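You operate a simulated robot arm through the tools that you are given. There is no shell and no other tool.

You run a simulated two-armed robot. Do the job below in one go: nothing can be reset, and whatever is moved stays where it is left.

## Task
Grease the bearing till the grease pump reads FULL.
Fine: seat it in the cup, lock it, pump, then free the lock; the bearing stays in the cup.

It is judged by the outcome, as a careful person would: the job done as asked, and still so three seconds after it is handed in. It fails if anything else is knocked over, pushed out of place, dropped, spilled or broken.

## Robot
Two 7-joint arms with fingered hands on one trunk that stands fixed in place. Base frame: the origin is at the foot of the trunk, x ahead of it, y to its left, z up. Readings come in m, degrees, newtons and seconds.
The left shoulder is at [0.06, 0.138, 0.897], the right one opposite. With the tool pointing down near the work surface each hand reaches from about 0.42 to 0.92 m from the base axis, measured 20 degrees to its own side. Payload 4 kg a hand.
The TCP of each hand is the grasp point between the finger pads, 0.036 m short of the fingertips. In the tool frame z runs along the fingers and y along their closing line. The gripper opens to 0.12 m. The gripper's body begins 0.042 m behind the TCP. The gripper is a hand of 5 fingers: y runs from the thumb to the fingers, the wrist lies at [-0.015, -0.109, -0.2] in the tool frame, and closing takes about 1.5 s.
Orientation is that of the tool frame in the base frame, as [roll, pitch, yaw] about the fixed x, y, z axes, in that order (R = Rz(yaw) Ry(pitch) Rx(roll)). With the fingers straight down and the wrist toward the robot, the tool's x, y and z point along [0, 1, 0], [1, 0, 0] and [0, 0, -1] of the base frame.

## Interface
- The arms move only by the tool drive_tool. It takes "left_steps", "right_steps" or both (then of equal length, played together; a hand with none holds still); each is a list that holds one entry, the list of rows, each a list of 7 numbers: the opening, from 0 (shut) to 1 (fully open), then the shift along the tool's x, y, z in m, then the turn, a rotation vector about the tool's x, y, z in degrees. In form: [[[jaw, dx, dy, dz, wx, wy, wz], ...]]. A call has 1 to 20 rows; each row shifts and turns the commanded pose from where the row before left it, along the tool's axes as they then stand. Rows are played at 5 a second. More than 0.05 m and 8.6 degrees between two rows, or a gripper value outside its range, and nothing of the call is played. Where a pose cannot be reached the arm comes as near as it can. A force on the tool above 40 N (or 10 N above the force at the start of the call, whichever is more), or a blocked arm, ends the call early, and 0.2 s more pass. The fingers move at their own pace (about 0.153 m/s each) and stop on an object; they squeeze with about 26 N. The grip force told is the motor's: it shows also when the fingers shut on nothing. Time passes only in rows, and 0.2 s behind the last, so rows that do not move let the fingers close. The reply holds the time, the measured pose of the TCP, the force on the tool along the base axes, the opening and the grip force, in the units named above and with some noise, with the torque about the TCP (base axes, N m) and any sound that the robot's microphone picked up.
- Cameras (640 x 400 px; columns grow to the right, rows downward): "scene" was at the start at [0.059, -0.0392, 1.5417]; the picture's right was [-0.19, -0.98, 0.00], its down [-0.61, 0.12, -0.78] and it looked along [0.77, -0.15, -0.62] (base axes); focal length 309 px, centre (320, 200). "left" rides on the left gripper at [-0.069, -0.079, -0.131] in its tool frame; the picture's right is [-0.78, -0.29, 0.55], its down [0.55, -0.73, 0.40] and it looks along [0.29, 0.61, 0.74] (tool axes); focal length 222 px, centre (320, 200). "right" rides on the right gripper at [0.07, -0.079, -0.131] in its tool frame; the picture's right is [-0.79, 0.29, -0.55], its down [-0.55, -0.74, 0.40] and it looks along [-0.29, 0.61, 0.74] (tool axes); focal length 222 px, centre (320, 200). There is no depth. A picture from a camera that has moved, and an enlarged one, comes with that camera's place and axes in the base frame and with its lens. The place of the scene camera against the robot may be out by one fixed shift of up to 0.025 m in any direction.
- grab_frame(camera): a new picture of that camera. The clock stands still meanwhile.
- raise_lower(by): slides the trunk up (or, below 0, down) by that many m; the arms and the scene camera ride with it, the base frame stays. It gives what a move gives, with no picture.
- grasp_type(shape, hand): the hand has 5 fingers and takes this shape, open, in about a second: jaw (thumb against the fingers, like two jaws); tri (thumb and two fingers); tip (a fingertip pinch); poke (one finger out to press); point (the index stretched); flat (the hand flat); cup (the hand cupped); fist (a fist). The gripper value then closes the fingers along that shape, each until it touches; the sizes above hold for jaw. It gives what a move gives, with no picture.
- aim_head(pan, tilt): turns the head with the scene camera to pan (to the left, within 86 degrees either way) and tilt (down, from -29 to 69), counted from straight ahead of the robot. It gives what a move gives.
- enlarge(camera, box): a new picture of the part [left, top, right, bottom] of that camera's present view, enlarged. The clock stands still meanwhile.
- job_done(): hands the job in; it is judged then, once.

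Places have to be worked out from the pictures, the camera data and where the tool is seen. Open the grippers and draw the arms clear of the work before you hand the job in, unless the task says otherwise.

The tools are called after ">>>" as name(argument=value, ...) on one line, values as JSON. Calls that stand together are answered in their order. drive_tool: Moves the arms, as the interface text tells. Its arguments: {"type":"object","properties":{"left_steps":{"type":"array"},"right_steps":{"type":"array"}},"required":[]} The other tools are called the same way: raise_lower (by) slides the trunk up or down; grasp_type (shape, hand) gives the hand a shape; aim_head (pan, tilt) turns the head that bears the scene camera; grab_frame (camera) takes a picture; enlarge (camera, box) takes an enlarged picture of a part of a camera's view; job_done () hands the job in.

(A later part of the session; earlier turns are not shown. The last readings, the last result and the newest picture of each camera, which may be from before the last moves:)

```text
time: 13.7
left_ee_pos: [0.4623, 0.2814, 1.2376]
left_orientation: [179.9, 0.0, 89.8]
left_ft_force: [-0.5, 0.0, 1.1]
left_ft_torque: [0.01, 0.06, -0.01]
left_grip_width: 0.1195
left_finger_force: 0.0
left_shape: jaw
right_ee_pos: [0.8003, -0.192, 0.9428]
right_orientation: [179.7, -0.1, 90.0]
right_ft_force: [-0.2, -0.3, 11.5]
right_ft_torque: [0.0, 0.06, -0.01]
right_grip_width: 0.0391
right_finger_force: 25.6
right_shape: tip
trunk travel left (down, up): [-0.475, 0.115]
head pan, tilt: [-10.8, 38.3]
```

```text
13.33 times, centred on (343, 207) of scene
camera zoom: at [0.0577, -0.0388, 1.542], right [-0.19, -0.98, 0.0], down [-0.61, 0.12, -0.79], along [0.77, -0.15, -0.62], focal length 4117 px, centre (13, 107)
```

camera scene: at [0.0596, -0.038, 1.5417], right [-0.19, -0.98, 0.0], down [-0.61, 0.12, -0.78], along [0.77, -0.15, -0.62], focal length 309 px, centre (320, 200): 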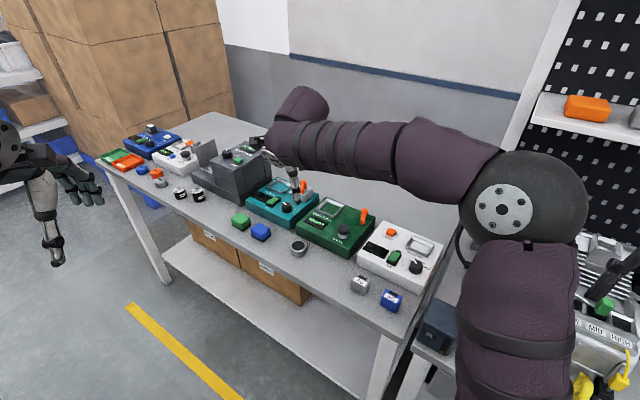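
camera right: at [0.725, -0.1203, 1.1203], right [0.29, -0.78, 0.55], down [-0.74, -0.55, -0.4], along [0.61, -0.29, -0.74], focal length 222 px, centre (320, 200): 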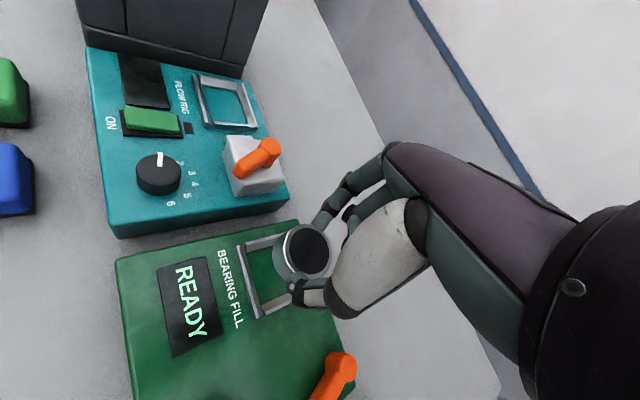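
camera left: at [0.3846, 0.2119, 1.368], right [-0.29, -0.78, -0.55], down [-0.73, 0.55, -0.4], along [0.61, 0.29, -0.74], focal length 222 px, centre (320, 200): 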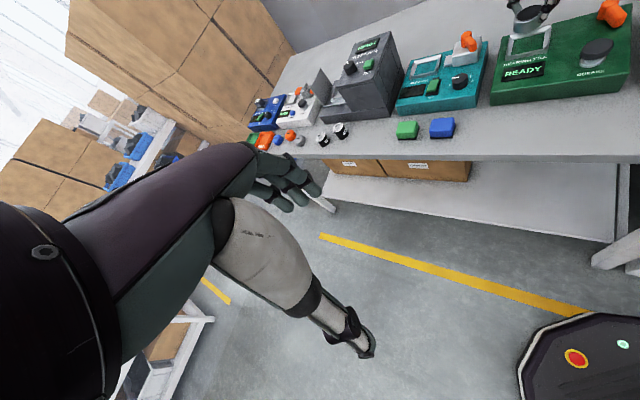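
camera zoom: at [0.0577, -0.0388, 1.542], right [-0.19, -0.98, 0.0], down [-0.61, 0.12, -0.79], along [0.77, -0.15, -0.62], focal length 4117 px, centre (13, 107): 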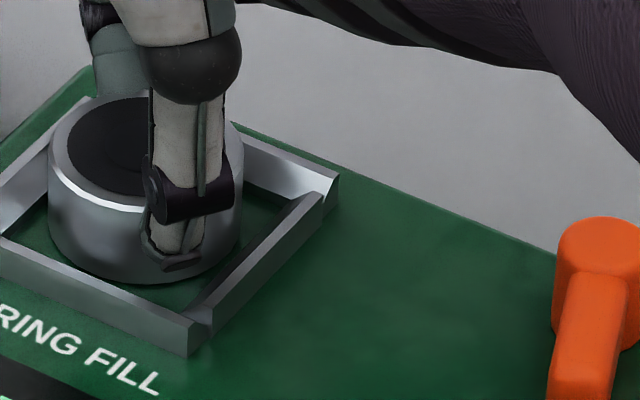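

An upward force of 11.5 N while the views show the bearing centred inside the frame, about 4 mm above the floor: the fingertips are reaching the rim. I relieve 1 mm and open gently so the bearing settles into the cup.

>>> drive_tool(right_steps=[[[0.1, 0, 0, -0.0012, 0, 0, 0], [0.3, 0, 0, 0, 0, 0, 0], [0.42, 0, 0, 0, 0, 0, 0], [0.5, 0, 0, 0, 0, 0, 0], [0.5, 0, 0, 0, 0, 0, 0]]])

>>> enlarge(camera="right", box=[252, 220, 332, 320])

>>> enlarge(camera="left", box=[508, 18, 556, 62])

>>> enlarge(camera="scene", box=[325, 192, 361, 222])

```text
time: 14.9
left_ee_pos: [0.4626, 0.281, 1.2372]
left_orientation: [179.9, 0.0, 90.0]
left_ft_force: [0.3, 0.8, -0.4]
left_ft_torque: [-0.04, -0.02, 0.02]
left_grip_width: 0.1196
left_finger_force: 0.0
left_shape: jaw
right_ee_pos: [0.7994, -0.1911, 0.9406]
right_orientation: [-179.9, 0.0, 90.0]
right_ft_force: [0.0, 1.0, 0.4]
right_ft_torque: [0.03, 0.02, 0.0]
right_grip_width: 0.0591
right_finger_force: 0.1
right_shape: tip
trunk travel left (down, up): [-0.475, 0.115]
head pan, tilt: [-10.8, 38.3]
```

```text
4.00 times, centred on (292, 270) of right
camera zoom: at [0.7218, -0.1213, 1.0714], right [0.29, -0.78, 0.55], down [-0.74, -0.55, -0.4], along [0.61, -0.29, -0.74], focal length 888 px, centre (432, -80)
```

zoom: 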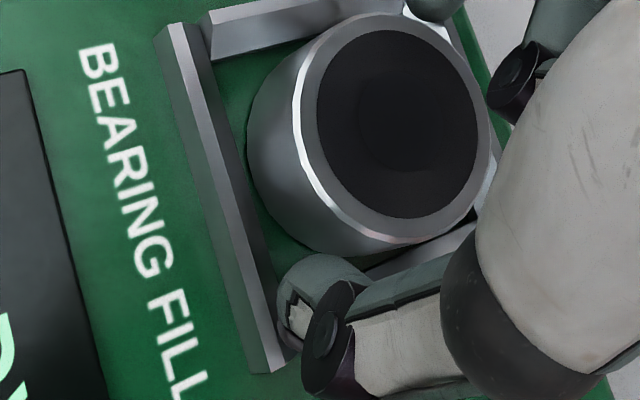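

```text
9.09 times, centred on (532, 40) of left
camera zoom: at [0.3849, 0.2119, 1.3679], right [-0.29, -0.78, -0.55], down [-0.73, 0.55, -0.4], along [0.61, 0.29, -0.74], focal length 2019 px, centre (-1607, 1654)
```

zoom: 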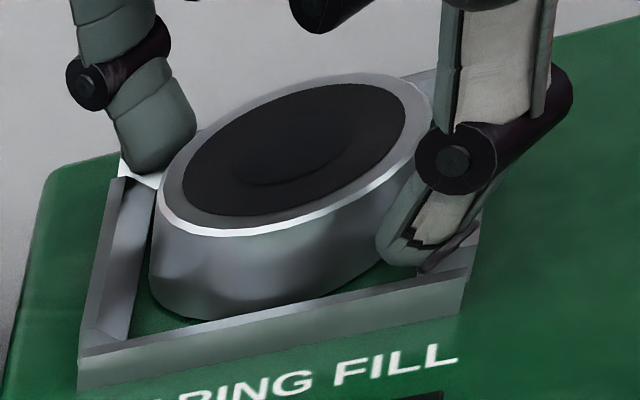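

```text
13.33 times, centred on (343, 207) of scene
camera zoom: at [0.0592, -0.039, 1.5417], right [-0.19, -0.98, 0.0], down [-0.61, 0.12, -0.78], along [0.77, -0.15, -0.62], focal length 4117 px, centre (13, 107)
```

zoom: 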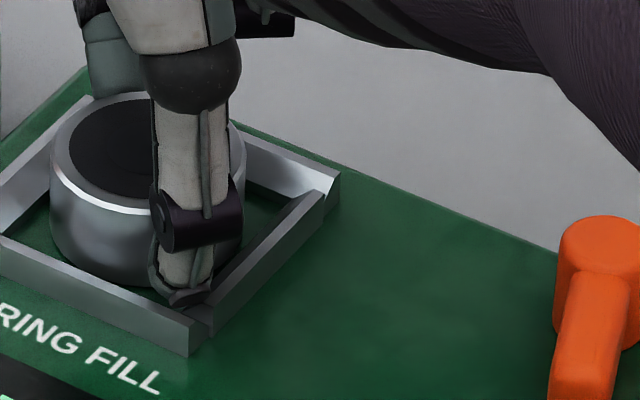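

The fingers are open and the force is gone; the bearing barely moved, so it was already resting. I raise the hand straight up and move it back to inspect the seating.

>>> drive_tool(right_steps=[[[0.55, 0, 0, -0.01, 0, 0, 0], [0.6, 0, 0, -0.02, 0, 0, 0], [0.6, 0, 0, -0.03, 0, 0, 0], [0.6, 0, 0, -0.03, 0, 0, 0], [0.6, 0, -0.04, -0.02, 0, 0, 0], [0.6, 0, -0.04, 0, 0, 0, 0], [0.6, 0, -0.04, 0, 0, 0, 0], [0.6, 0, 0, 0, 0, 0, 0]]])

>>> grab_frame(camera="right")

>>> enlarge(camera="left", box=[490, 10, 570, 70])

>>> enlarge(camera="scene", box=[310, 180, 390, 240])

```text
time: 16.7
left_ee_pos: [0.4644, 0.2826, 1.2365]
left_orientation: [-180.0, 0.0, 90.0]
left_ft_force: [-0.4, 0.0, 0.4]
left_ft_torque: [0.02, 0.0, 0.0]
left_grip_width: 0.1197
left_finger_force: 0.0
left_shape: jaw
right_ee_pos: [0.6792, -0.191, 1.0534]
right_orientation: [-180.0, 0.0, 89.9]
right_ft_force: [-0.8, -0.4, 0.0]
right_ft_torque: [0.03, 0.03, 0.02]
right_grip_width: 0.0719
right_finger_force: 0.0
right_shape: tip
trunk travel left (down, up): [-0.475, 0.115]
head pan, tilt: [-10.8, 38.3]
```

```text
taken
camera right: at [0.6006, -0.1211, 1.185], right [0.29, -0.79, 0.55], down [-0.74, -0.55, -0.4], along [0.61, -0.29, -0.74], focal length 222 px, centre (320, 200)
```

right: 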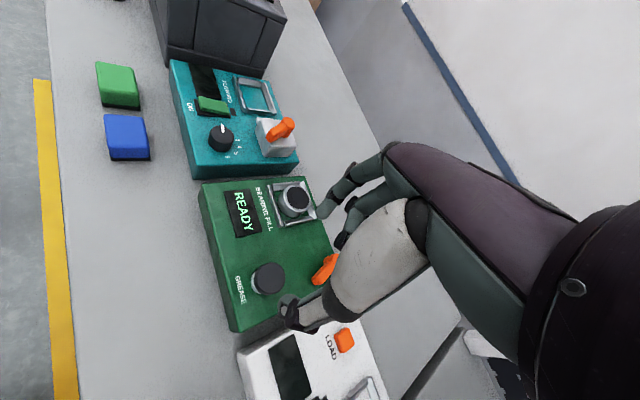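

```text
6.67 times, centred on (530, 40) of left
camera zoom: at [0.3855, 0.2117, 1.3677], right [-0.29, -0.78, -0.55], down [-0.73, 0.55, -0.4], along [0.61, 0.29, -0.74], focal length 1481 px, centre (-1080, 1267)
```

zoom: 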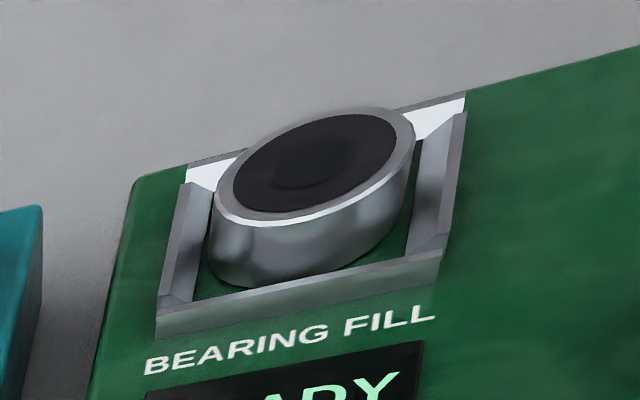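

```text
6.67 times, centred on (350, 210) of scene
camera zoom: at [0.0597, -0.0391, 1.5417], right [-0.19, -0.98, 0.0], down [-0.61, 0.12, -0.78], along [0.77, -0.15, -0.62], focal length 2059 px, centre (120, 133)
```

zoom: 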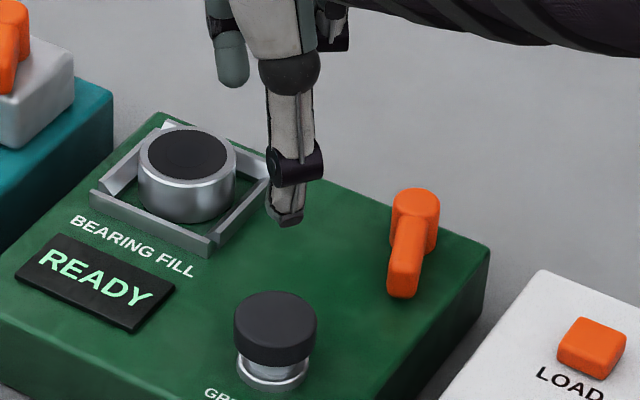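

From the scene view the bearing looks centred but perhaps not fully down. I zoom with the right camera to judge its level and seating.

>>> enlarge(camera="right", box=[252, 172, 332, 236])

>>> enlarge(camera="scene", box=[312, 188, 352, 218])

>>> enlarge(camera="left", box=[504, 18, 552, 54])

```text
6.25 times, centred on (292, 204) of right
camera zoom: at [0.6006, -0.1211, 1.185], right [0.29, -0.79, 0.55], down [-0.74, -0.55, -0.4], along [0.61, -0.29, -0.74], focal length 1388 px, centre (495, 175)
```

zoom: 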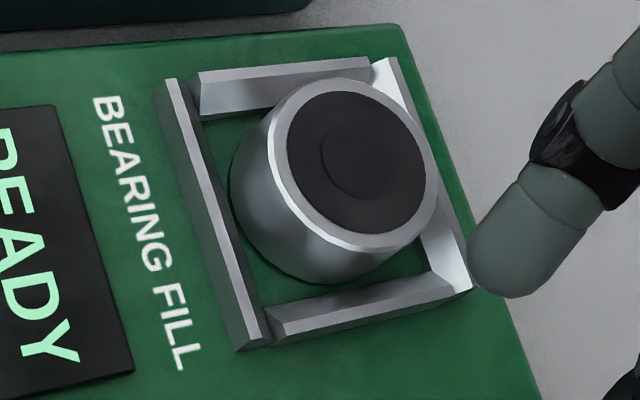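

```text
13.33 times, centred on (332, 203) of scene
camera zoom: at [0.0597, -0.0391, 1.5417], right [-0.19, -0.98, 0.0], down [-0.61, 0.12, -0.78], along [0.77, -0.15, -0.62], focal length 4117 px, centre (160, 160)
```

zoom: 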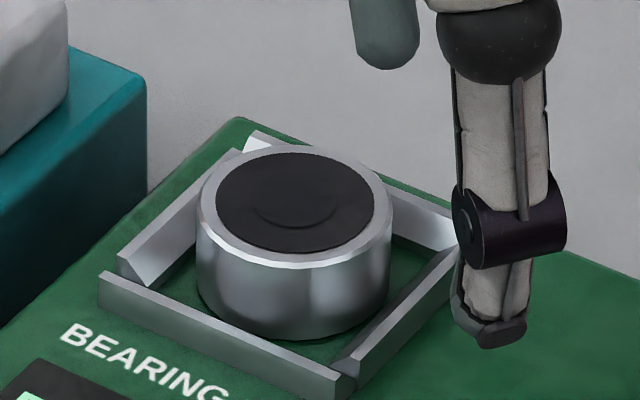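

```text
11.11 times, centred on (528, 36) of left
camera zoom: at [0.3855, 0.2117, 1.3677], right [-0.29, -0.78, -0.55], down [-0.73, 0.55, -0.4], along [0.61, 0.29, -0.74], focal length 2468 px, centre (-1991, 2022)
```

zoom: 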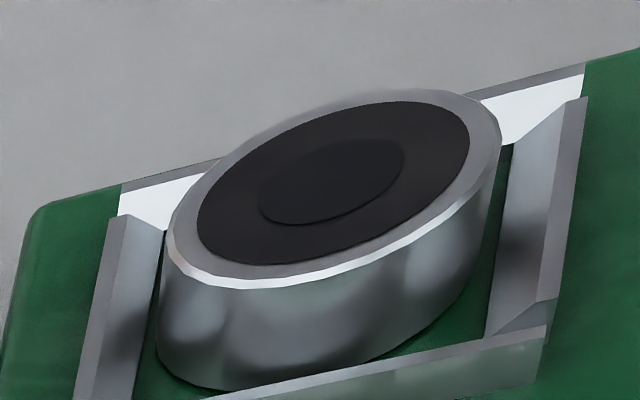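

The bearing stands level on the cup floor inside the frame. Next is the lock lever: I switch the right hand to "poke" (one finger out) and look where the fingertip is.

>>> grasp_type(shape="poke", hand="right")

>>> grab_frame(camera="right")

>>> enlarge(camera="left", box=[480, 0, 640, 100])

>>> enlarge(camera="scene", box=[300, 160, 400, 250])

```text
time: 17.6
left_ee_pos: [0.4638, 0.2812, 1.2375]
left_orientation: [180.0, -0.1, 90.0]
left_ft_force: [0.1, -0.2, -0.4]
left_ft_torque: [0.02, 0.0, 0.01]
left_grip_width: 0.1197
left_finger_force: 0.1
left_shape: jaw
right_ee_pos: [0.6792, -0.1913, 1.0543]
right_orientation: [179.9, -0.1, 90.0]
right_ft_force: [-0.9, 0.7, 0.0]
right_ft_torque: [-0.01, -0.01, 0.01]
right_grip_width: 0.0
right_finger_force: 0.1
right_shape: poke
trunk travel left (down, up): [-0.475, 0.115]
head pan, tilt: [-10.8, 38.3]
```

```text
taken
camera right: at [0.6003, -0.121, 1.1855], right [0.29, -0.79, 0.55], down [-0.74, -0.55, -0.4], along [0.61, -0.29, -0.74], focal length 222 px, centre (320, 200)
```

right: 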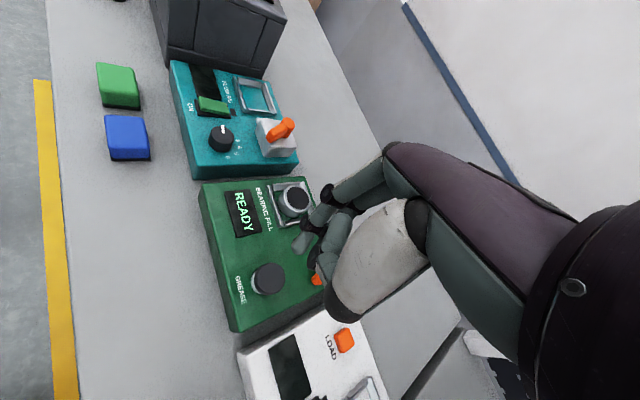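

```text
4.00 times, centred on (560, 50) of left
camera zoom: at [0.3847, 0.2117, 1.368], right [-0.29, -0.78, -0.55], down [-0.73, 0.55, -0.4], along [0.61, 0.29, -0.74], focal length 888 px, centre (-640, 800)
```

zoom: 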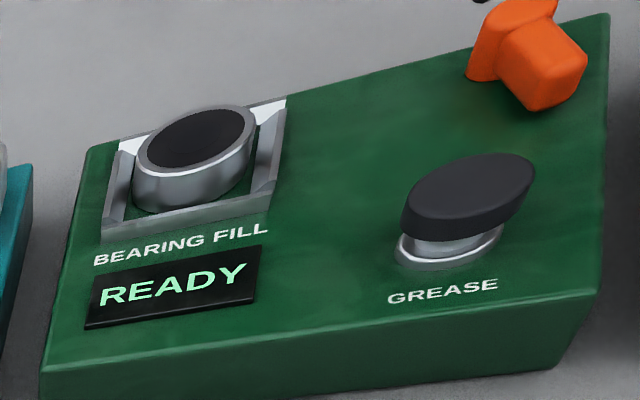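

```text
4.44 times, centred on (350, 205) of scene
camera zoom: at [0.0589, -0.0391, 1.5417], right [-0.19, -0.98, 0.0], down [-0.61, 0.12, -0.78], along [0.77, -0.15, -0.62], focal length 1372 px, centre (187, 178)
```

zoom: 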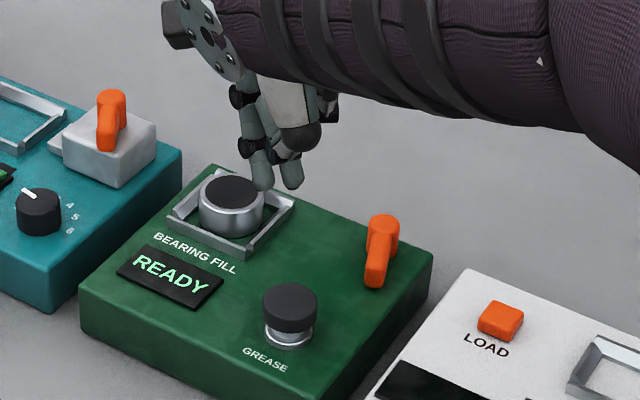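

I enlarge the hand to see the poke finger.

>>> enlarge(camera="right", box=[260, 150, 440, 330])

>>> enlarge(camera="scene", box=[325, 165, 385, 210])

```text
2.22 times, centred on (350, 240) of right
camera zoom: at [0.6003, -0.121, 1.1855], right [0.29, -0.79, 0.55], down [-0.74, -0.55, -0.4], along [0.61, -0.29, -0.74], focal length 494 px, centre (253, 111)
```

zoom: 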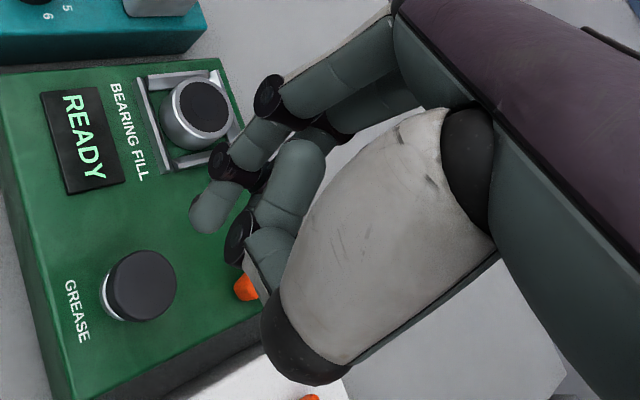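

```text
8.89 times, centred on (355, 188) of scene
camera zoom: at [0.0589, -0.0391, 1.5417], right [-0.19, -0.98, 0.0], down [-0.61, 0.12, -0.78], along [0.77, -0.15, -0.62], focal length 2745 px, centre (9, 311)
```

zoom: 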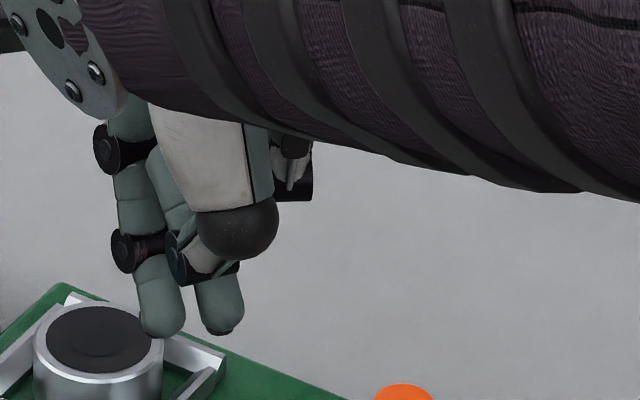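

Poke leaves the curled middle finger only about 12 mm above the fingertip; I'll compare the "point" shape.

>>> grasp_type(shape="point", hand="right")

>>> enlarge(camera="right", box=[260, 150, 440, 330])

>>> enlarge(camera="scene", box=[325, 165, 385, 210])

```text
time: 18.5
left_ee_pos: [0.463, 0.2819, 1.2362]
left_orientation: [-180.0, 0.0, 90.0]
left_ft_force: [1.1, -0.3, -0.6]
left_ft_torque: [-0.03, 0.0, -0.01]
left_grip_width: 0.1196
left_finger_force: 0.1
left_shape: jaw
right_ee_pos: [0.6787, -0.1908, 1.0551]
right_orientation: [180.0, 0.1, 90.0]
right_ft_force: [-0.1, -0.1, 0.1]
right_ft_torque: [-0.01, 0.0, 0.0]
right_grip_width: 0.1141
right_finger_force: 0.1
right_shape: point
trunk travel left (down, up): [-0.475, 0.115]
head pan, tilt: [-10.8, 38.3]
```

```text
2.22 times, centred on (350, 240) of right
camera zoom: at [0.6003, -0.121, 1.1855], right [0.29, -0.79, 0.55], down [-0.74, -0.55, -0.4], along [0.61, -0.29, -0.74], focal length 494 px, centre (253, 111)
```

zoom: 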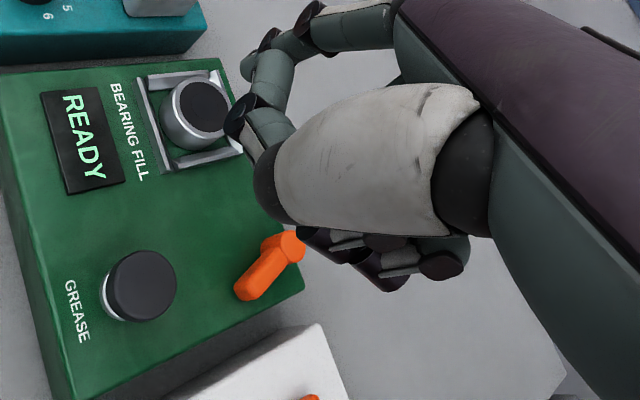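

```text
8.89 times, centred on (355, 188) of scene
camera zoom: at [0.059, -0.0391, 1.5417], right [-0.19, -0.98, 0.0], down [-0.61, 0.12, -0.78], along [0.77, -0.15, -0.62], focal length 2745 px, centre (9, 311)
```

zoom: 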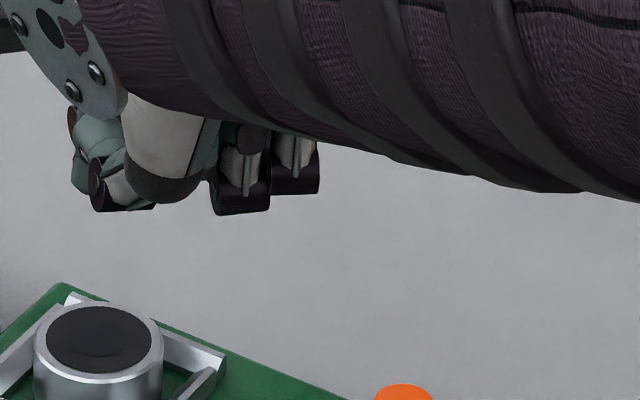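

"Point" stretches forward, so I go back to "poke", whose fingertip sits about 37 mm below the TCP. I turn the hand 40° to keep spare fingers off the hub and hover to the right of the lever's arm, to push it toward the cup side.

>>> grasp_type(shape="poke", hand="right")

>>> drive_tool(right_steps=[[[1, 0, 0, 0, 0, 0, 8], [1, 0, 0, 0, 0, 0, 8], [1, 0, 0, 0, 0, 0, 8], [1, 0, 0, 0, 0, 0, 8], [1, 0, 0, 0, 0, 0, 8], [1, -0.0235, 0.0282, 0, 0, 0, 0], [1, -0.0235, 0.0282, 0, 0, 0, 0], [1, -0.0234, 0.0282, 0, 0, 0, 0], [1, 0, 0, 0.03, 0, 0, 0], [1, 0, 0, 0.03, 0, 0, 0], [1, 0, 0, 0.02, 0, 0, 0], [1, 0, 0, 0, 0, 0, 0]]])

>>> grab_frame(camera="right")

>>> enlarge(camera="left", box=[540, 0, 640, 70])

>>> enlarge(camera="scene", box=[320, 180, 400, 240])

```text
time: 19.4
left_ee_pos: [0.4622, 0.2814, 1.237]
left_orientation: [180.0, 0.0, 90.0]
left_ft_force: [1.0, 0.5, 0.3]
left_ft_torque: [-0.03, -0.02, 0.0]
left_grip_width: 0.1195
left_finger_force: 0.1
left_shape: jaw
right_ee_pos: [0.6789, -0.191, 1.0534]
right_orientation: [-180.0, 0.0, 90.0]
right_ft_force: [0.4, -0.1, -0.3]
right_ft_torque: [0.0, 0.01, -0.01]
right_grip_width: 0.0
right_finger_force: 0.1
right_shape: poke
trunk travel left (down, up): [-0.475, 0.115]
head pan, tilt: [-10.8, 38.3]
```

```text
time: 22.0
left_ee_pos: [0.4636, 0.2809, 1.2354]
left_orientation: [180.0, -0.1, 90.0]
left_ft_force: [0.1, -0.3, -0.7]
left_ft_torque: [0.0, -0.02, 0.02]
left_grip_width: 0.1197
left_finger_force: 0.2
left_shape: jaw
right_ee_pos: [0.6991, -0.2996, 0.971]
right_orientation: [180.0, 0.0, 49.9]
right_ft_force: [-0.2, -0.6, 0.1]
right_ft_torque: [0.02, 0.01, 0.01]
right_grip_width: 0.0
right_finger_force: 0.1
right_shape: poke
trunk travel left (down, up): [-0.475, 0.115]
head pan, tilt: [-10.8, 38.3]
```

```text
taken
camera right: at [0.6828, -0.1949, 1.1036], right [-0.28, -0.79, 0.55], down [-0.92, 0.05, -0.4], along [0.28, -0.61, -0.74], focal length 222 px, centre (320, 200)
```

right: 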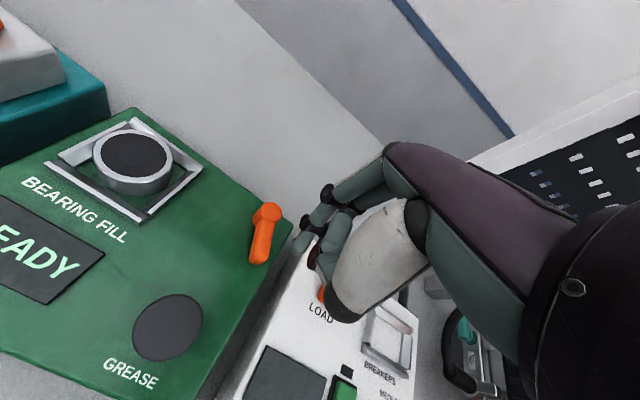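

```text
5.71 times, centred on (590, 35) of left
camera zoom: at [0.3847, 0.2116, 1.3681], right [-0.29, -0.78, -0.55], down [-0.73, 0.55, -0.4], along [0.61, 0.29, -0.74], focal length 1269 px, centre (-1223, 1143)
```

zoom: 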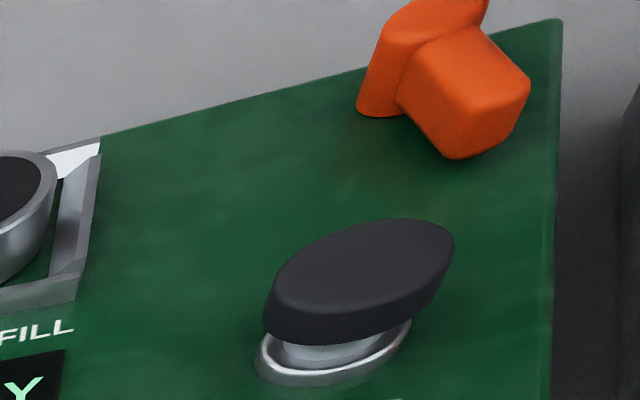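

```text
6.67 times, centred on (360, 210) of scene
camera zoom: at [0.0589, -0.0392, 1.5417], right [-0.19, -0.98, 0.0], down [-0.61, 0.12, -0.78], along [0.77, -0.15, -0.62], focal length 2059 px, centre (53, 133)
```

zoom: 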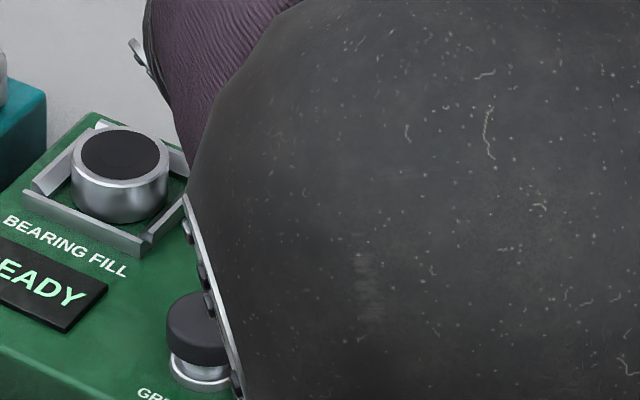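

The elbow blocks the scene view, so I rely on the right camera; I enlarge the lever and fingertip.

>>> enlarge(camera="right", box=[230, 180, 370, 310])

```text
3.08 times, centred on (300, 245) of right
camera zoom: at [0.6828, -0.1949, 1.1036], right [-0.28, -0.79, 0.55], down [-0.92, 0.05, -0.4], along [0.28, -0.61, -0.74], focal length 684 px, centre (382, 62)
```

zoom: 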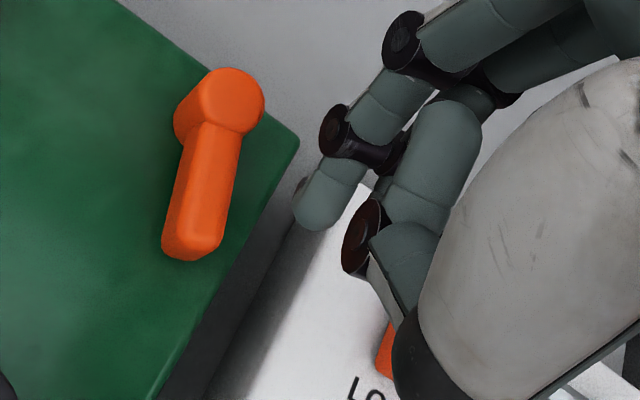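

The hub is at about (0.746, -0.289), the arm's end at (0.706, -0.271), and the fingertip is clear to the right of the arm. I lower the fingertip to z≈0.898, beside the arm.

>>> drive_tool(right_steps=[[[1, 0.0032, 0.0038, 0.012, 0, 0, 0], [1, 0, 0, 0.012, 0, 0, 0], [1, 0, 0, 0.011, 0, 0, 0], [1, 0, 0, 0, 0, 0, 0]]])

>>> enlarge(camera="right", box=[230, 180, 370, 310])

```text
time: 23.0
left_ee_pos: [0.4635, 0.2823, 1.2369]
left_orientation: [-180.0, 0.1, 90.0]
left_ft_force: [-0.3, -0.7, 0.3]
left_ft_torque: [0.01, 0.0, 0.0]
left_grip_width: 0.1196
left_finger_force: 0.1
left_shape: jaw
right_ee_pos: [0.7059, -0.3007, 0.9384]
right_orientation: [180.0, 0.0, 50.0]
right_ft_force: [0.2, 0.2, 1.2]
right_ft_torque: [0.0, 0.0, 0.03]
right_grip_width: 0.0
right_finger_force: 0.0
right_shape: poke
trunk travel left (down, up): [-0.475, 0.115]
head pan, tilt: [-10.8, 38.3]
```

```text
3.08 times, centred on (300, 245) of right
camera zoom: at [0.6894, -0.195, 1.069], right [-0.28, -0.79, 0.55], down [-0.92, 0.05, -0.4], along [0.28, -0.61, -0.74], focal length 684 px, centre (382, 62)
```

zoom: 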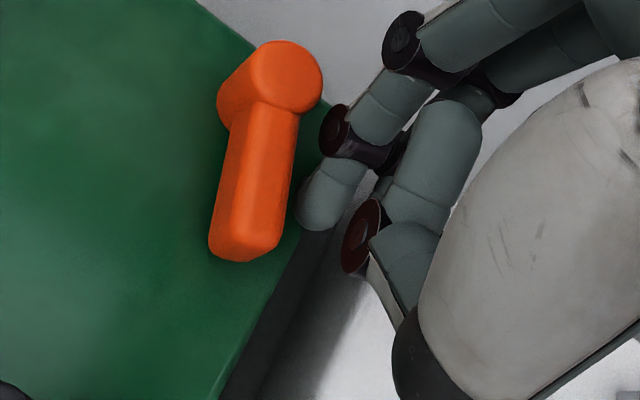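

The fingertip is beside the arm near its end. I sweep it slowly along an arc around the hub, toward the cup side, watching the force.

>>> drive_tool(right_steps=[[[1, 0.0042, -0.0022, 0, 0, 0, 0], [1, 0.0036, -0.0029, 0, 0, 0, 0], [1, 0.004, -0.0025, 0, 0, 0, 0], [1, 0.0042, -0.0019, 0, 0, 0, 0], [1, 0.0044, -0.0015, 0, 0, 0, 0]]])

>>> enlarge(camera="right", box=[230, 180, 370, 310])

>>> enlarge(camera="left", box=[480, 0, 640, 100])

```text
time: 24.2
left_ee_pos: [0.4638, 0.2817, 1.2361]
left_orientation: [180.0, 0.1, 90.0]
left_ft_force: [-0.7, -0.1, 0.7]
left_ft_torque: [0.04, -0.01, 0.03]
left_grip_width: 0.1198
left_finger_force: 0.1
left_shape: jaw
right_ee_pos: [0.7093, -0.2788, 0.9372]
right_orientation: [-180.0, 0.0, 50.0]
right_ft_force: [0.0, -0.8, 1.2]
right_ft_torque: [0.0, -0.01, 0.02]
right_grip_width: 0.0002
right_finger_force: 0.0
right_shape: poke
trunk travel left (down, up): [-0.475, 0.115]
head pan, tilt: [-10.8, 38.3]
```

```text
3.08 times, centred on (300, 245) of right
camera zoom: at [0.6935, -0.1732, 1.0681], right [-0.28, -0.79, 0.55], down [-0.92, 0.05, -0.4], along [0.28, -0.61, -0.74], focal length 684 px, centre (382, 62)
```

zoom: 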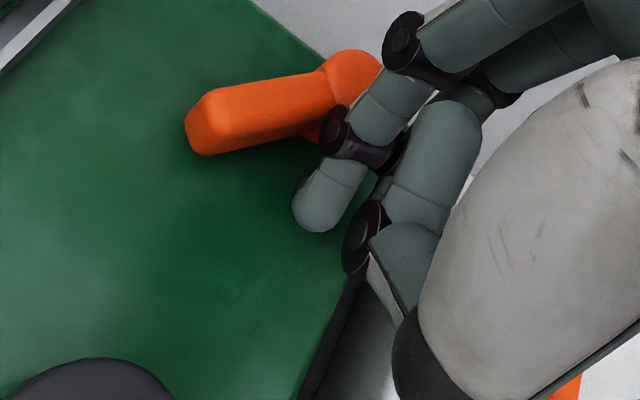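

```text
4.00 times, centred on (560, 50) of left
camera zoom: at [0.3848, 0.2119, 1.3679], right [-0.29, -0.78, -0.55], down [-0.73, 0.55, -0.4], along [0.61, 0.29, -0.74], focal length 888 px, centre (-640, 800)
```

zoom: 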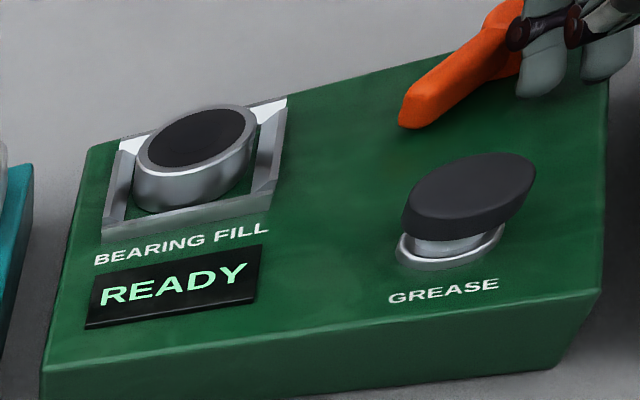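

The lever has swung about 60° and now points to about 95°, ahead of the finger. I sweep on until I meet it, to find whether that's its stop.

>>> drive_tool(right_steps=[[[1, 0.0044, -0.0009, 0, 0, 0, 0], [1, 0.0046, -0.0003, 0, 0, 0, 0], [1, 0.0046, 0, 0, 0, 0, 0], [1, 0.0046, 0.0008, 0, 0, 0, 0], [1, 0.0045, 0.0012, 0, 0, 0, 0]]])

>>> enlarge(camera="right", box=[200, 150, 370, 310])

>>> enlarge(camera="left", box=[480, 0, 640, 100])

```text
time: 25.6
left_ee_pos: [0.4596, 0.2846, 1.2386]
left_orientation: [179.8, 0.1, 90.2]
left_ft_force: [0.6, 0.6, 1.6]
left_ft_torque: [0.0, -0.01, 0.02]
left_grip_width: 0.1198
left_finger_force: 0.2
left_shape: jaw
right_ee_pos: [0.7181, -0.2657, 0.9391]
right_orientation: [-179.8, 0.6, 49.6]
right_ft_force: [-30.4, -2.3, 19.8]
right_ft_torque: [0.01, 0.26, -0.05]
right_grip_width: 0.0
right_finger_force: 0.0
right_shape: poke
trunk travel left (down, up): [-0.475, 0.115]
head pan, tilt: [-10.8, 38.3]
stopped in row 5 (right hand): the force on the tool passed its limit at 41 N (the readings are from after the stop); the commanded pose is now the measured one
```

```text
2.50 times, centred on (285, 230) of right
camera zoom: at [0.7052, -0.1594, 1.0696], right [-0.28, -0.78, 0.56], down [-0.92, 0.06, -0.39], along [0.27, -0.62, -0.74], focal length 555 px, centre (408, 125)
```

zoom: 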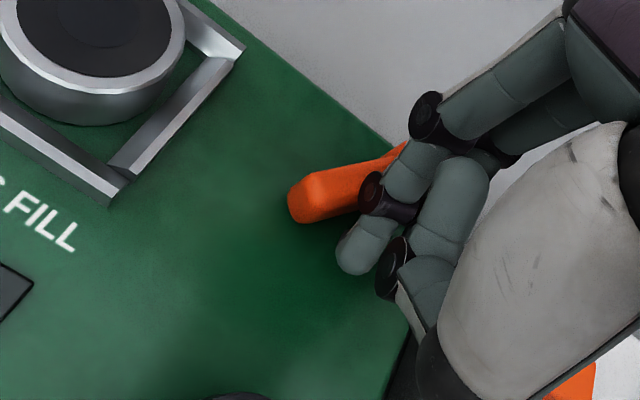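

```text
4.00 times, centred on (560, 50) of left
camera zoom: at [0.3804, 0.2137, 1.3695], right [-0.29, -0.79, -0.55], down [-0.73, 0.55, -0.4], along [0.61, 0.29, -0.73], focal length 888 px, centre (-640, 800)
```

zoom: 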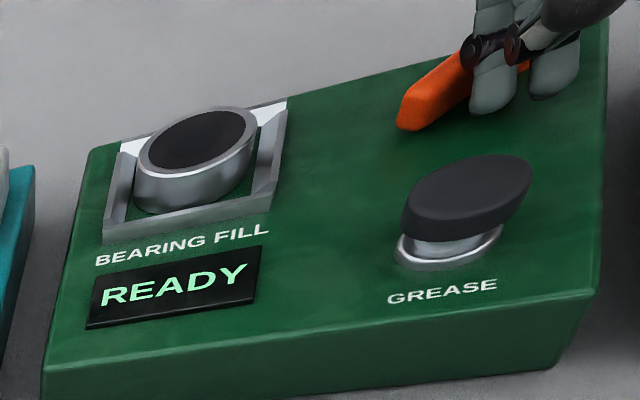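

The lever meets its stop at about 95° (30 N on the finger), so I back off at once, rise, and check the lever stays locked.

>>> drive_tool(right_steps=[[[1, -0.0045, -0.001, 0, 0, 0, 0], [1, -0.0046, 0, 0, 0, 0, 0], [1, -0.003, 0, -0.015, 0, 0, 0], [1, 0, 0, -0.025, 0, 0, 0], [1, 0, 0, -0.03, 0, 0, 0], [1, 0, 0, 0, 0, 0, 0]]])

>>> grab_frame(camera="right")

>>> enlarge(camera="left", box=[480, 0, 640, 100])

>>> grab_frame(camera="scene")

```text
time: 27.0
left_ee_pos: [0.4635, 0.2818, 1.2357]
left_orientation: [179.9, 0.1, 90.0]
left_ft_force: [1.0, -0.6, 0.4]
left_ft_torque: [0.01, 0.01, 0.0]
left_grip_width: 0.12
left_finger_force: 0.1
left_shape: jaw
right_ee_pos: [0.7147, -0.2728, 1.0067]
right_orientation: [-179.8, 0.5, 49.8]
right_ft_force: [-0.4, 0.6, -0.9]
right_ft_torque: [0.0, -0.02, 0.01]
right_grip_width: 0.0
right_finger_force: 0.0
right_shape: poke
trunk travel left (down, up): [-0.475, 0.115]
head pan, tilt: [-10.8, 38.3]
```

```text
taken
camera right: at [0.7007, -0.1675, 1.1378], right [-0.28, -0.79, 0.55], down [-0.92, 0.05, -0.39], along [0.28, -0.62, -0.74], focal length 222 px, centre (320, 200)
```

right: 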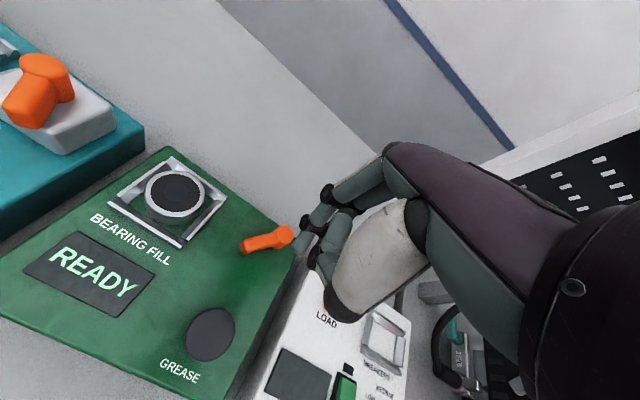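

```text
4.00 times, centred on (560, 50) of left
camera zoom: at [0.385, 0.2122, 1.368], right [-0.29, -0.79, -0.55], down [-0.74, 0.55, -0.4], along [0.61, 0.29, -0.74], focal length 888 px, centre (-640, 800)
```

zoom: 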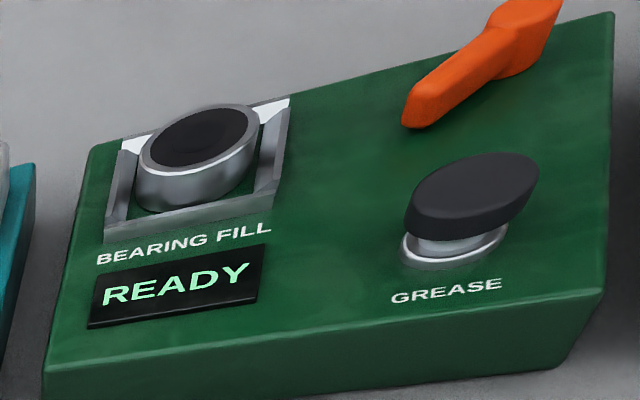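

```text
taken
camera scene: at [0.0591, -0.0391, 1.5417], right [-0.19, -0.98, 0.0], down [-0.61, 0.12, -0.78], along [0.77, -0.15, -0.62], focal length 309 px, centre (320, 200)
```

scene: 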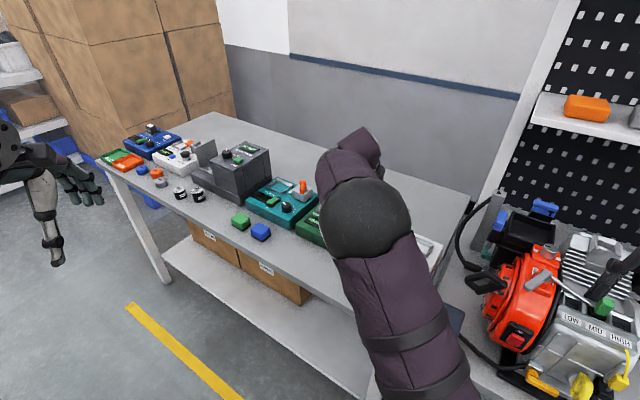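

The lever stays at its locked stop and the box hasn't moved. I move the fingertip over the GREASE plunger at (0.677, -0.202) and stop a few mm above it.

>>> drive_tool(right_steps=[[[1, 0.0081, -0.0247, 0, 0, 0, 0], [1, 0.0081, -0.0247, 0, 0, 0, 0], [1, 0.0081, -0.0248, 0, 0, 0, 0], [1, 0, 0, 0.018, 0, 0, 0], [1, 0, 0, 0.018, 0, 0, 0], [1, 0, 0, 0, 0, 0, 0]]])

>>> grab_frame(camera="right")

>>> enlarge(camera="left", box=[480, 0, 640, 100])

```text
time: 28.4
left_ee_pos: [0.4613, 0.2832, 1.2358]
left_orientation: [179.9, 0.1, 90.0]
left_ft_force: [0.6, 0.6, -0.1]
left_ft_torque: [0.0, 0.0, -0.04]
left_grip_width: 0.1197
left_finger_force: 0.0
left_shape: jaw
right_ee_pos: [0.6764, -0.2064, 0.9695]
right_orientation: [-179.8, 0.4, 49.7]
right_ft_force: [-0.4, 0.5, 0.3]
right_ft_torque: [-0.01, -0.02, 0.01]
right_grip_width: 0.0
right_finger_force: 0.1
right_shape: poke
trunk travel left (down, up): [-0.475, 0.115]
head pan, tilt: [-10.8, 38.3]
```

```text
taken
camera right: at [0.6609, -0.1008, 1.1011], right [-0.28, -0.79, 0.55], down [-0.92, 0.05, -0.39], along [0.28, -0.62, -0.74], focal length 222 px, centre (320, 200)
```

right: 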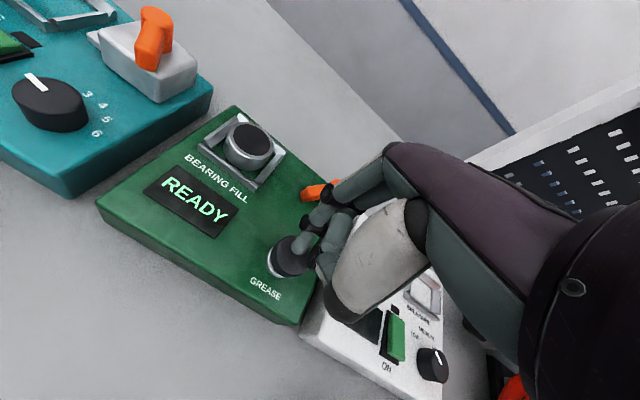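

```text
4.00 times, centred on (560, 50) of left
camera zoom: at [0.3848, 0.2122, 1.3681], right [-0.29, -0.79, -0.55], down [-0.74, 0.55, -0.4], along [0.61, 0.29, -0.74], focal length 888 px, centre (-640, 800)
```

zoom: 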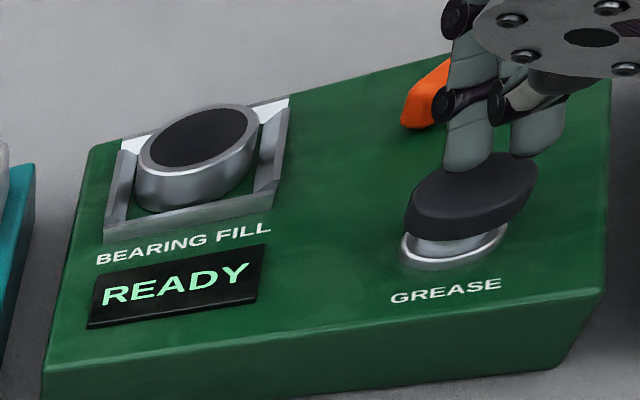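

The fingertip looks to be over the knob's left/back part; I enlarge to check the centring.

>>> enlarge(camera="right", box=[250, 200, 350, 290])

>>> enlarge(camera="left", box=[570, 10, 630, 75])

```text
4.44 times, centred on (300, 245) of right
camera zoom: at [0.6609, -0.1008, 1.1011], right [-0.28, -0.79, 0.55], down [-0.92, 0.05, -0.39], along [0.28, -0.62, -0.74], focal length 987 px, centre (409, 0)
```

zoom: 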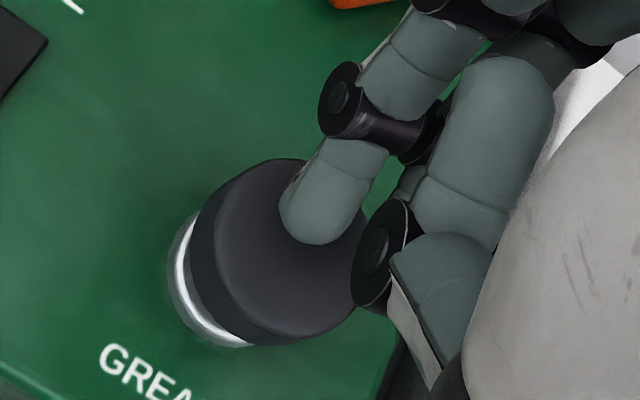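

```text
6.15 times, centred on (600, 42) of left
camera zoom: at [0.3848, 0.2122, 1.3681], right [-0.29, -0.79, -0.55], down [-0.74, 0.55, -0.4], along [0.61, 0.29, -0.74], focal length 1367 px, centre (-1403, 1169)
```

zoom: 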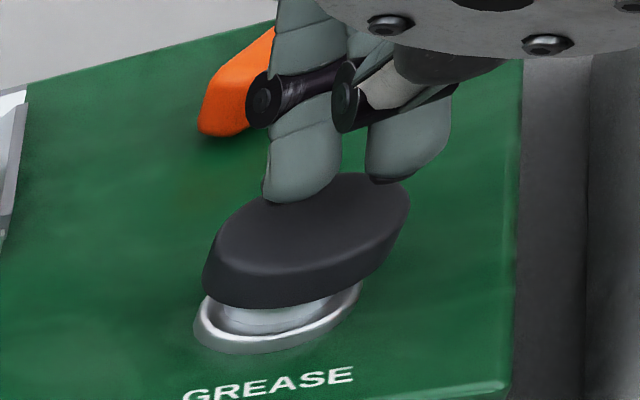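

The fingertip is over the knob's centre within 2 mm, about 8 mm above it. I press down in small steps.

>>> drive_tool(right_steps=[[[1, 0, 0, 0.004, 0, 0, 0], [1, 0, 0, 0.004, 0, 0, 0], [1, 0, 0, 0.003, 0, 0, 0], [1, 0, 0, 0.003, 0, 0, 0]]])

>>> enlarge(camera="left", box=[480, 0, 640, 100])

```text
time: 29.4
left_ee_pos: [0.4648, 0.2823, 1.2373]
left_orientation: [179.9, 0.0, 90.0]
left_ft_force: [0.8, 0.3, 0.9]
left_ft_torque: [0.0, 0.01, -0.01]
left_grip_width: 0.1198
left_finger_force: 0.0
left_shape: jaw
right_ee_pos: [0.6756, -0.2055, 0.9554]
right_orientation: [-179.8, 0.4, 49.7]
right_ft_force: [0.6, 0.3, 1.7]
right_ft_torque: [-0.02, -0.02, -0.01]
right_grip_width: 0.0
right_finger_force: 0.1
right_shape: poke
trunk travel left (down, up): [-0.475, 0.115]
head pan, tilt: [-10.8, 38.3]
```

```text
4.00 times, centred on (560, 50) of left
camera zoom: at [0.3848, 0.2124, 1.3681], right [-0.29, -0.79, -0.55], down [-0.74, 0.55, -0.4], along [0.61, 0.29, -0.74], focal length 888 px, centre (-640, 800)
```

zoom: 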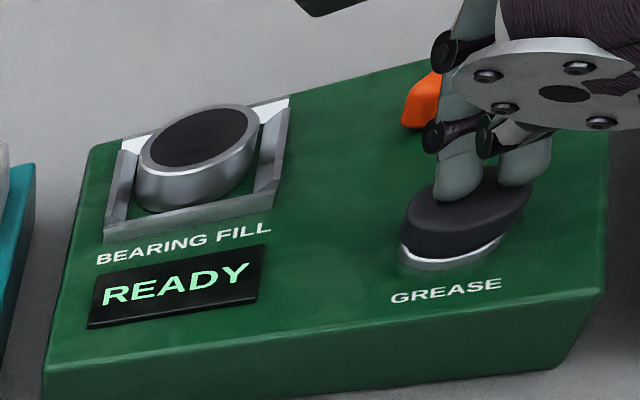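

The plunger is sinking at under 2 N. I press on a few mm further toward the bottom.

>>> drive_tool(right_steps=[[[1, 0, 0, 0.002, 0, 0, 0], [1, 0, 0, 0.002, 0, 0, 0], [1, 0, 0, 0.002, 0, 0, 0]]])

>>> enlarge(camera="left", box=[480, 0, 640, 100])

```text
time: 30.2
left_ee_pos: [0.4622, 0.2828, 1.2366]
left_orientation: [180.0, 0.0, 90.0]
left_ft_force: [0.1, 0.6, -0.7]
left_ft_torque: [0.01, 0.0, -0.04]
left_grip_width: 0.1195
left_finger_force: 0.1
left_shape: jaw
right_ee_pos: [0.6757, -0.2059, 0.9501]
right_orientation: [-179.8, 0.3, 49.7]
right_ft_force: [1.5, -2.0, 7.8]
right_ft_torque: [-0.01, -0.1, 0.01]
right_grip_width: 0.0
right_finger_force: 0.2
right_shape: poke
trunk travel left (down, up): [-0.475, 0.115]
head pan, tilt: [-10.8, 38.3]
```

```text
4.00 times, centred on (560, 50) of left
camera zoom: at [0.3844, 0.2123, 1.3683], right [-0.29, -0.79, -0.55], down [-0.74, 0.55, -0.4], along [0.61, 0.29, -0.74], focal length 888 px, centre (-640, 800)
```

zoom: 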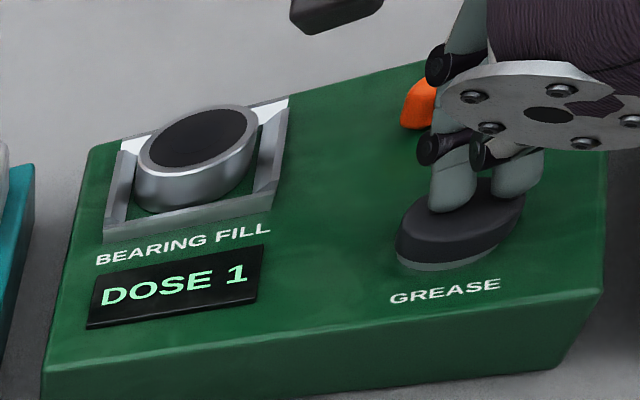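

"DOSE 1" shows: strokes count, and the lock took. I release fully and press again with the same stroke.

>>> drive_tool(right_steps=[[[1, 0, 0, -0.006, 0, 0, 0], [1, 0, 0, -0.008, 0, 0, 0], [1, 0, 0, 0, 0, 0, 0], [1, 0, 0, 0.006, 0, 0, 0], [1, 0, 0, 0.004, 0, 0, 0], [1, 0, 0, 0.002, 0, 0, 0], [1, 0, 0, 0.002, 0, 0, 0]]])

>>> enlarge(camera="left", box=[480, 0, 640, 100])

```text
time: 31.8
left_ee_pos: [0.4621, 0.2826, 1.2362]
left_orientation: [180.0, 0.1, 90.0]
left_ft_force: [0.1, 0.3, 0.0]
left_ft_torque: [0.02, -0.01, 0.02]
left_grip_width: 0.1196
left_finger_force: 0.1
left_shape: jaw
right_ee_pos: [0.674, -0.206, 0.9512]
right_orientation: [-179.9, 0.4, 49.7]
right_ft_force: [0.0, -1.2, 8.2]
right_ft_torque: [-0.02, -0.02, -0.04]
right_grip_width: 0.0
right_finger_force: 0.0
right_shape: poke
trunk travel left (down, up): [-0.475, 0.115]
head pan, tilt: [-10.8, 38.3]
```

```text
4.00 times, centred on (560, 50) of left
camera zoom: at [0.3841, 0.2123, 1.3684], right [-0.29, -0.79, -0.55], down [-0.73, 0.55, -0.4], along [0.61, 0.29, -0.74], focal length 888 px, centre (-640, 800)
```

zoom: 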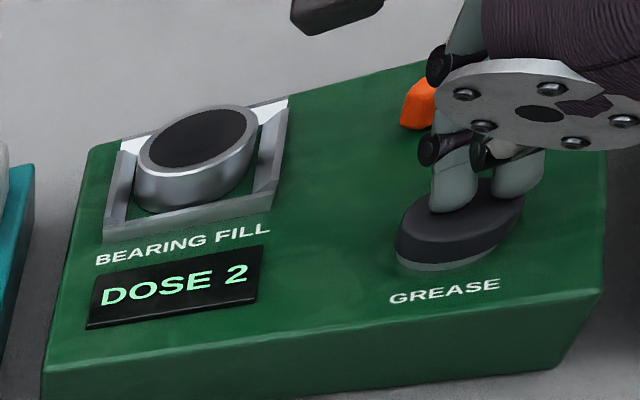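

"DOSE 2" shows. I repeat one stroke and check the display again.

>>> drive_tool(right_steps=[[[1, 0, 0, -0.006, 0, 0, 0], [1, 0, 0, -0.008, 0, 0, 0], [1, 0, 0, 0, 0, 0, 0], [1, 0, 0, 0.006, 0, 0, 0], [1, 0, 0, 0.004, 0, 0, 0], [1, 0, 0, 0.002, 0, 0, 0], [1, 0, 0, 0.002, 0, 0, 0]]])

>>> enlarge(camera="left", box=[480, 0, 640, 100])

```text
time: 33.4
left_ee_pos: [0.4631, 0.2829, 1.237]
left_orientation: [179.9, 0.0, 90.0]
left_ft_force: [1.1, 0.5, 0.0]
left_ft_torque: [-0.01, -0.02, -0.01]
left_grip_width: 0.1198
left_finger_force: 0.0
left_shape: jaw
right_ee_pos: [0.675, -0.2069, 0.9514]
right_orientation: [-179.9, 0.4, 49.8]
right_ft_force: [1.8, 0.4, 7.8]
right_ft_torque: [0.06, -0.08, 0.03]
right_grip_width: 0.0003
right_finger_force: 0.1
right_shape: poke
trunk travel left (down, up): [-0.475, 0.115]
head pan, tilt: [-10.8, 38.3]
```

```text
4.00 times, centred on (560, 50) of left
camera zoom: at [0.3844, 0.2126, 1.3683], right [-0.29, -0.79, -0.55], down [-0.74, 0.55, -0.4], along [0.61, 0.29, -0.74], focal length 888 px, centre (-640, 800)
```

zoom: 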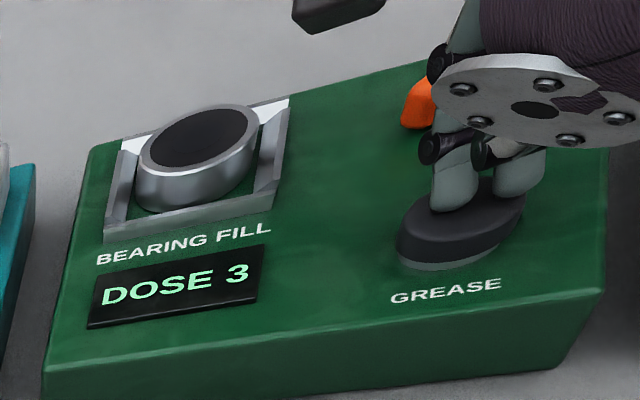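

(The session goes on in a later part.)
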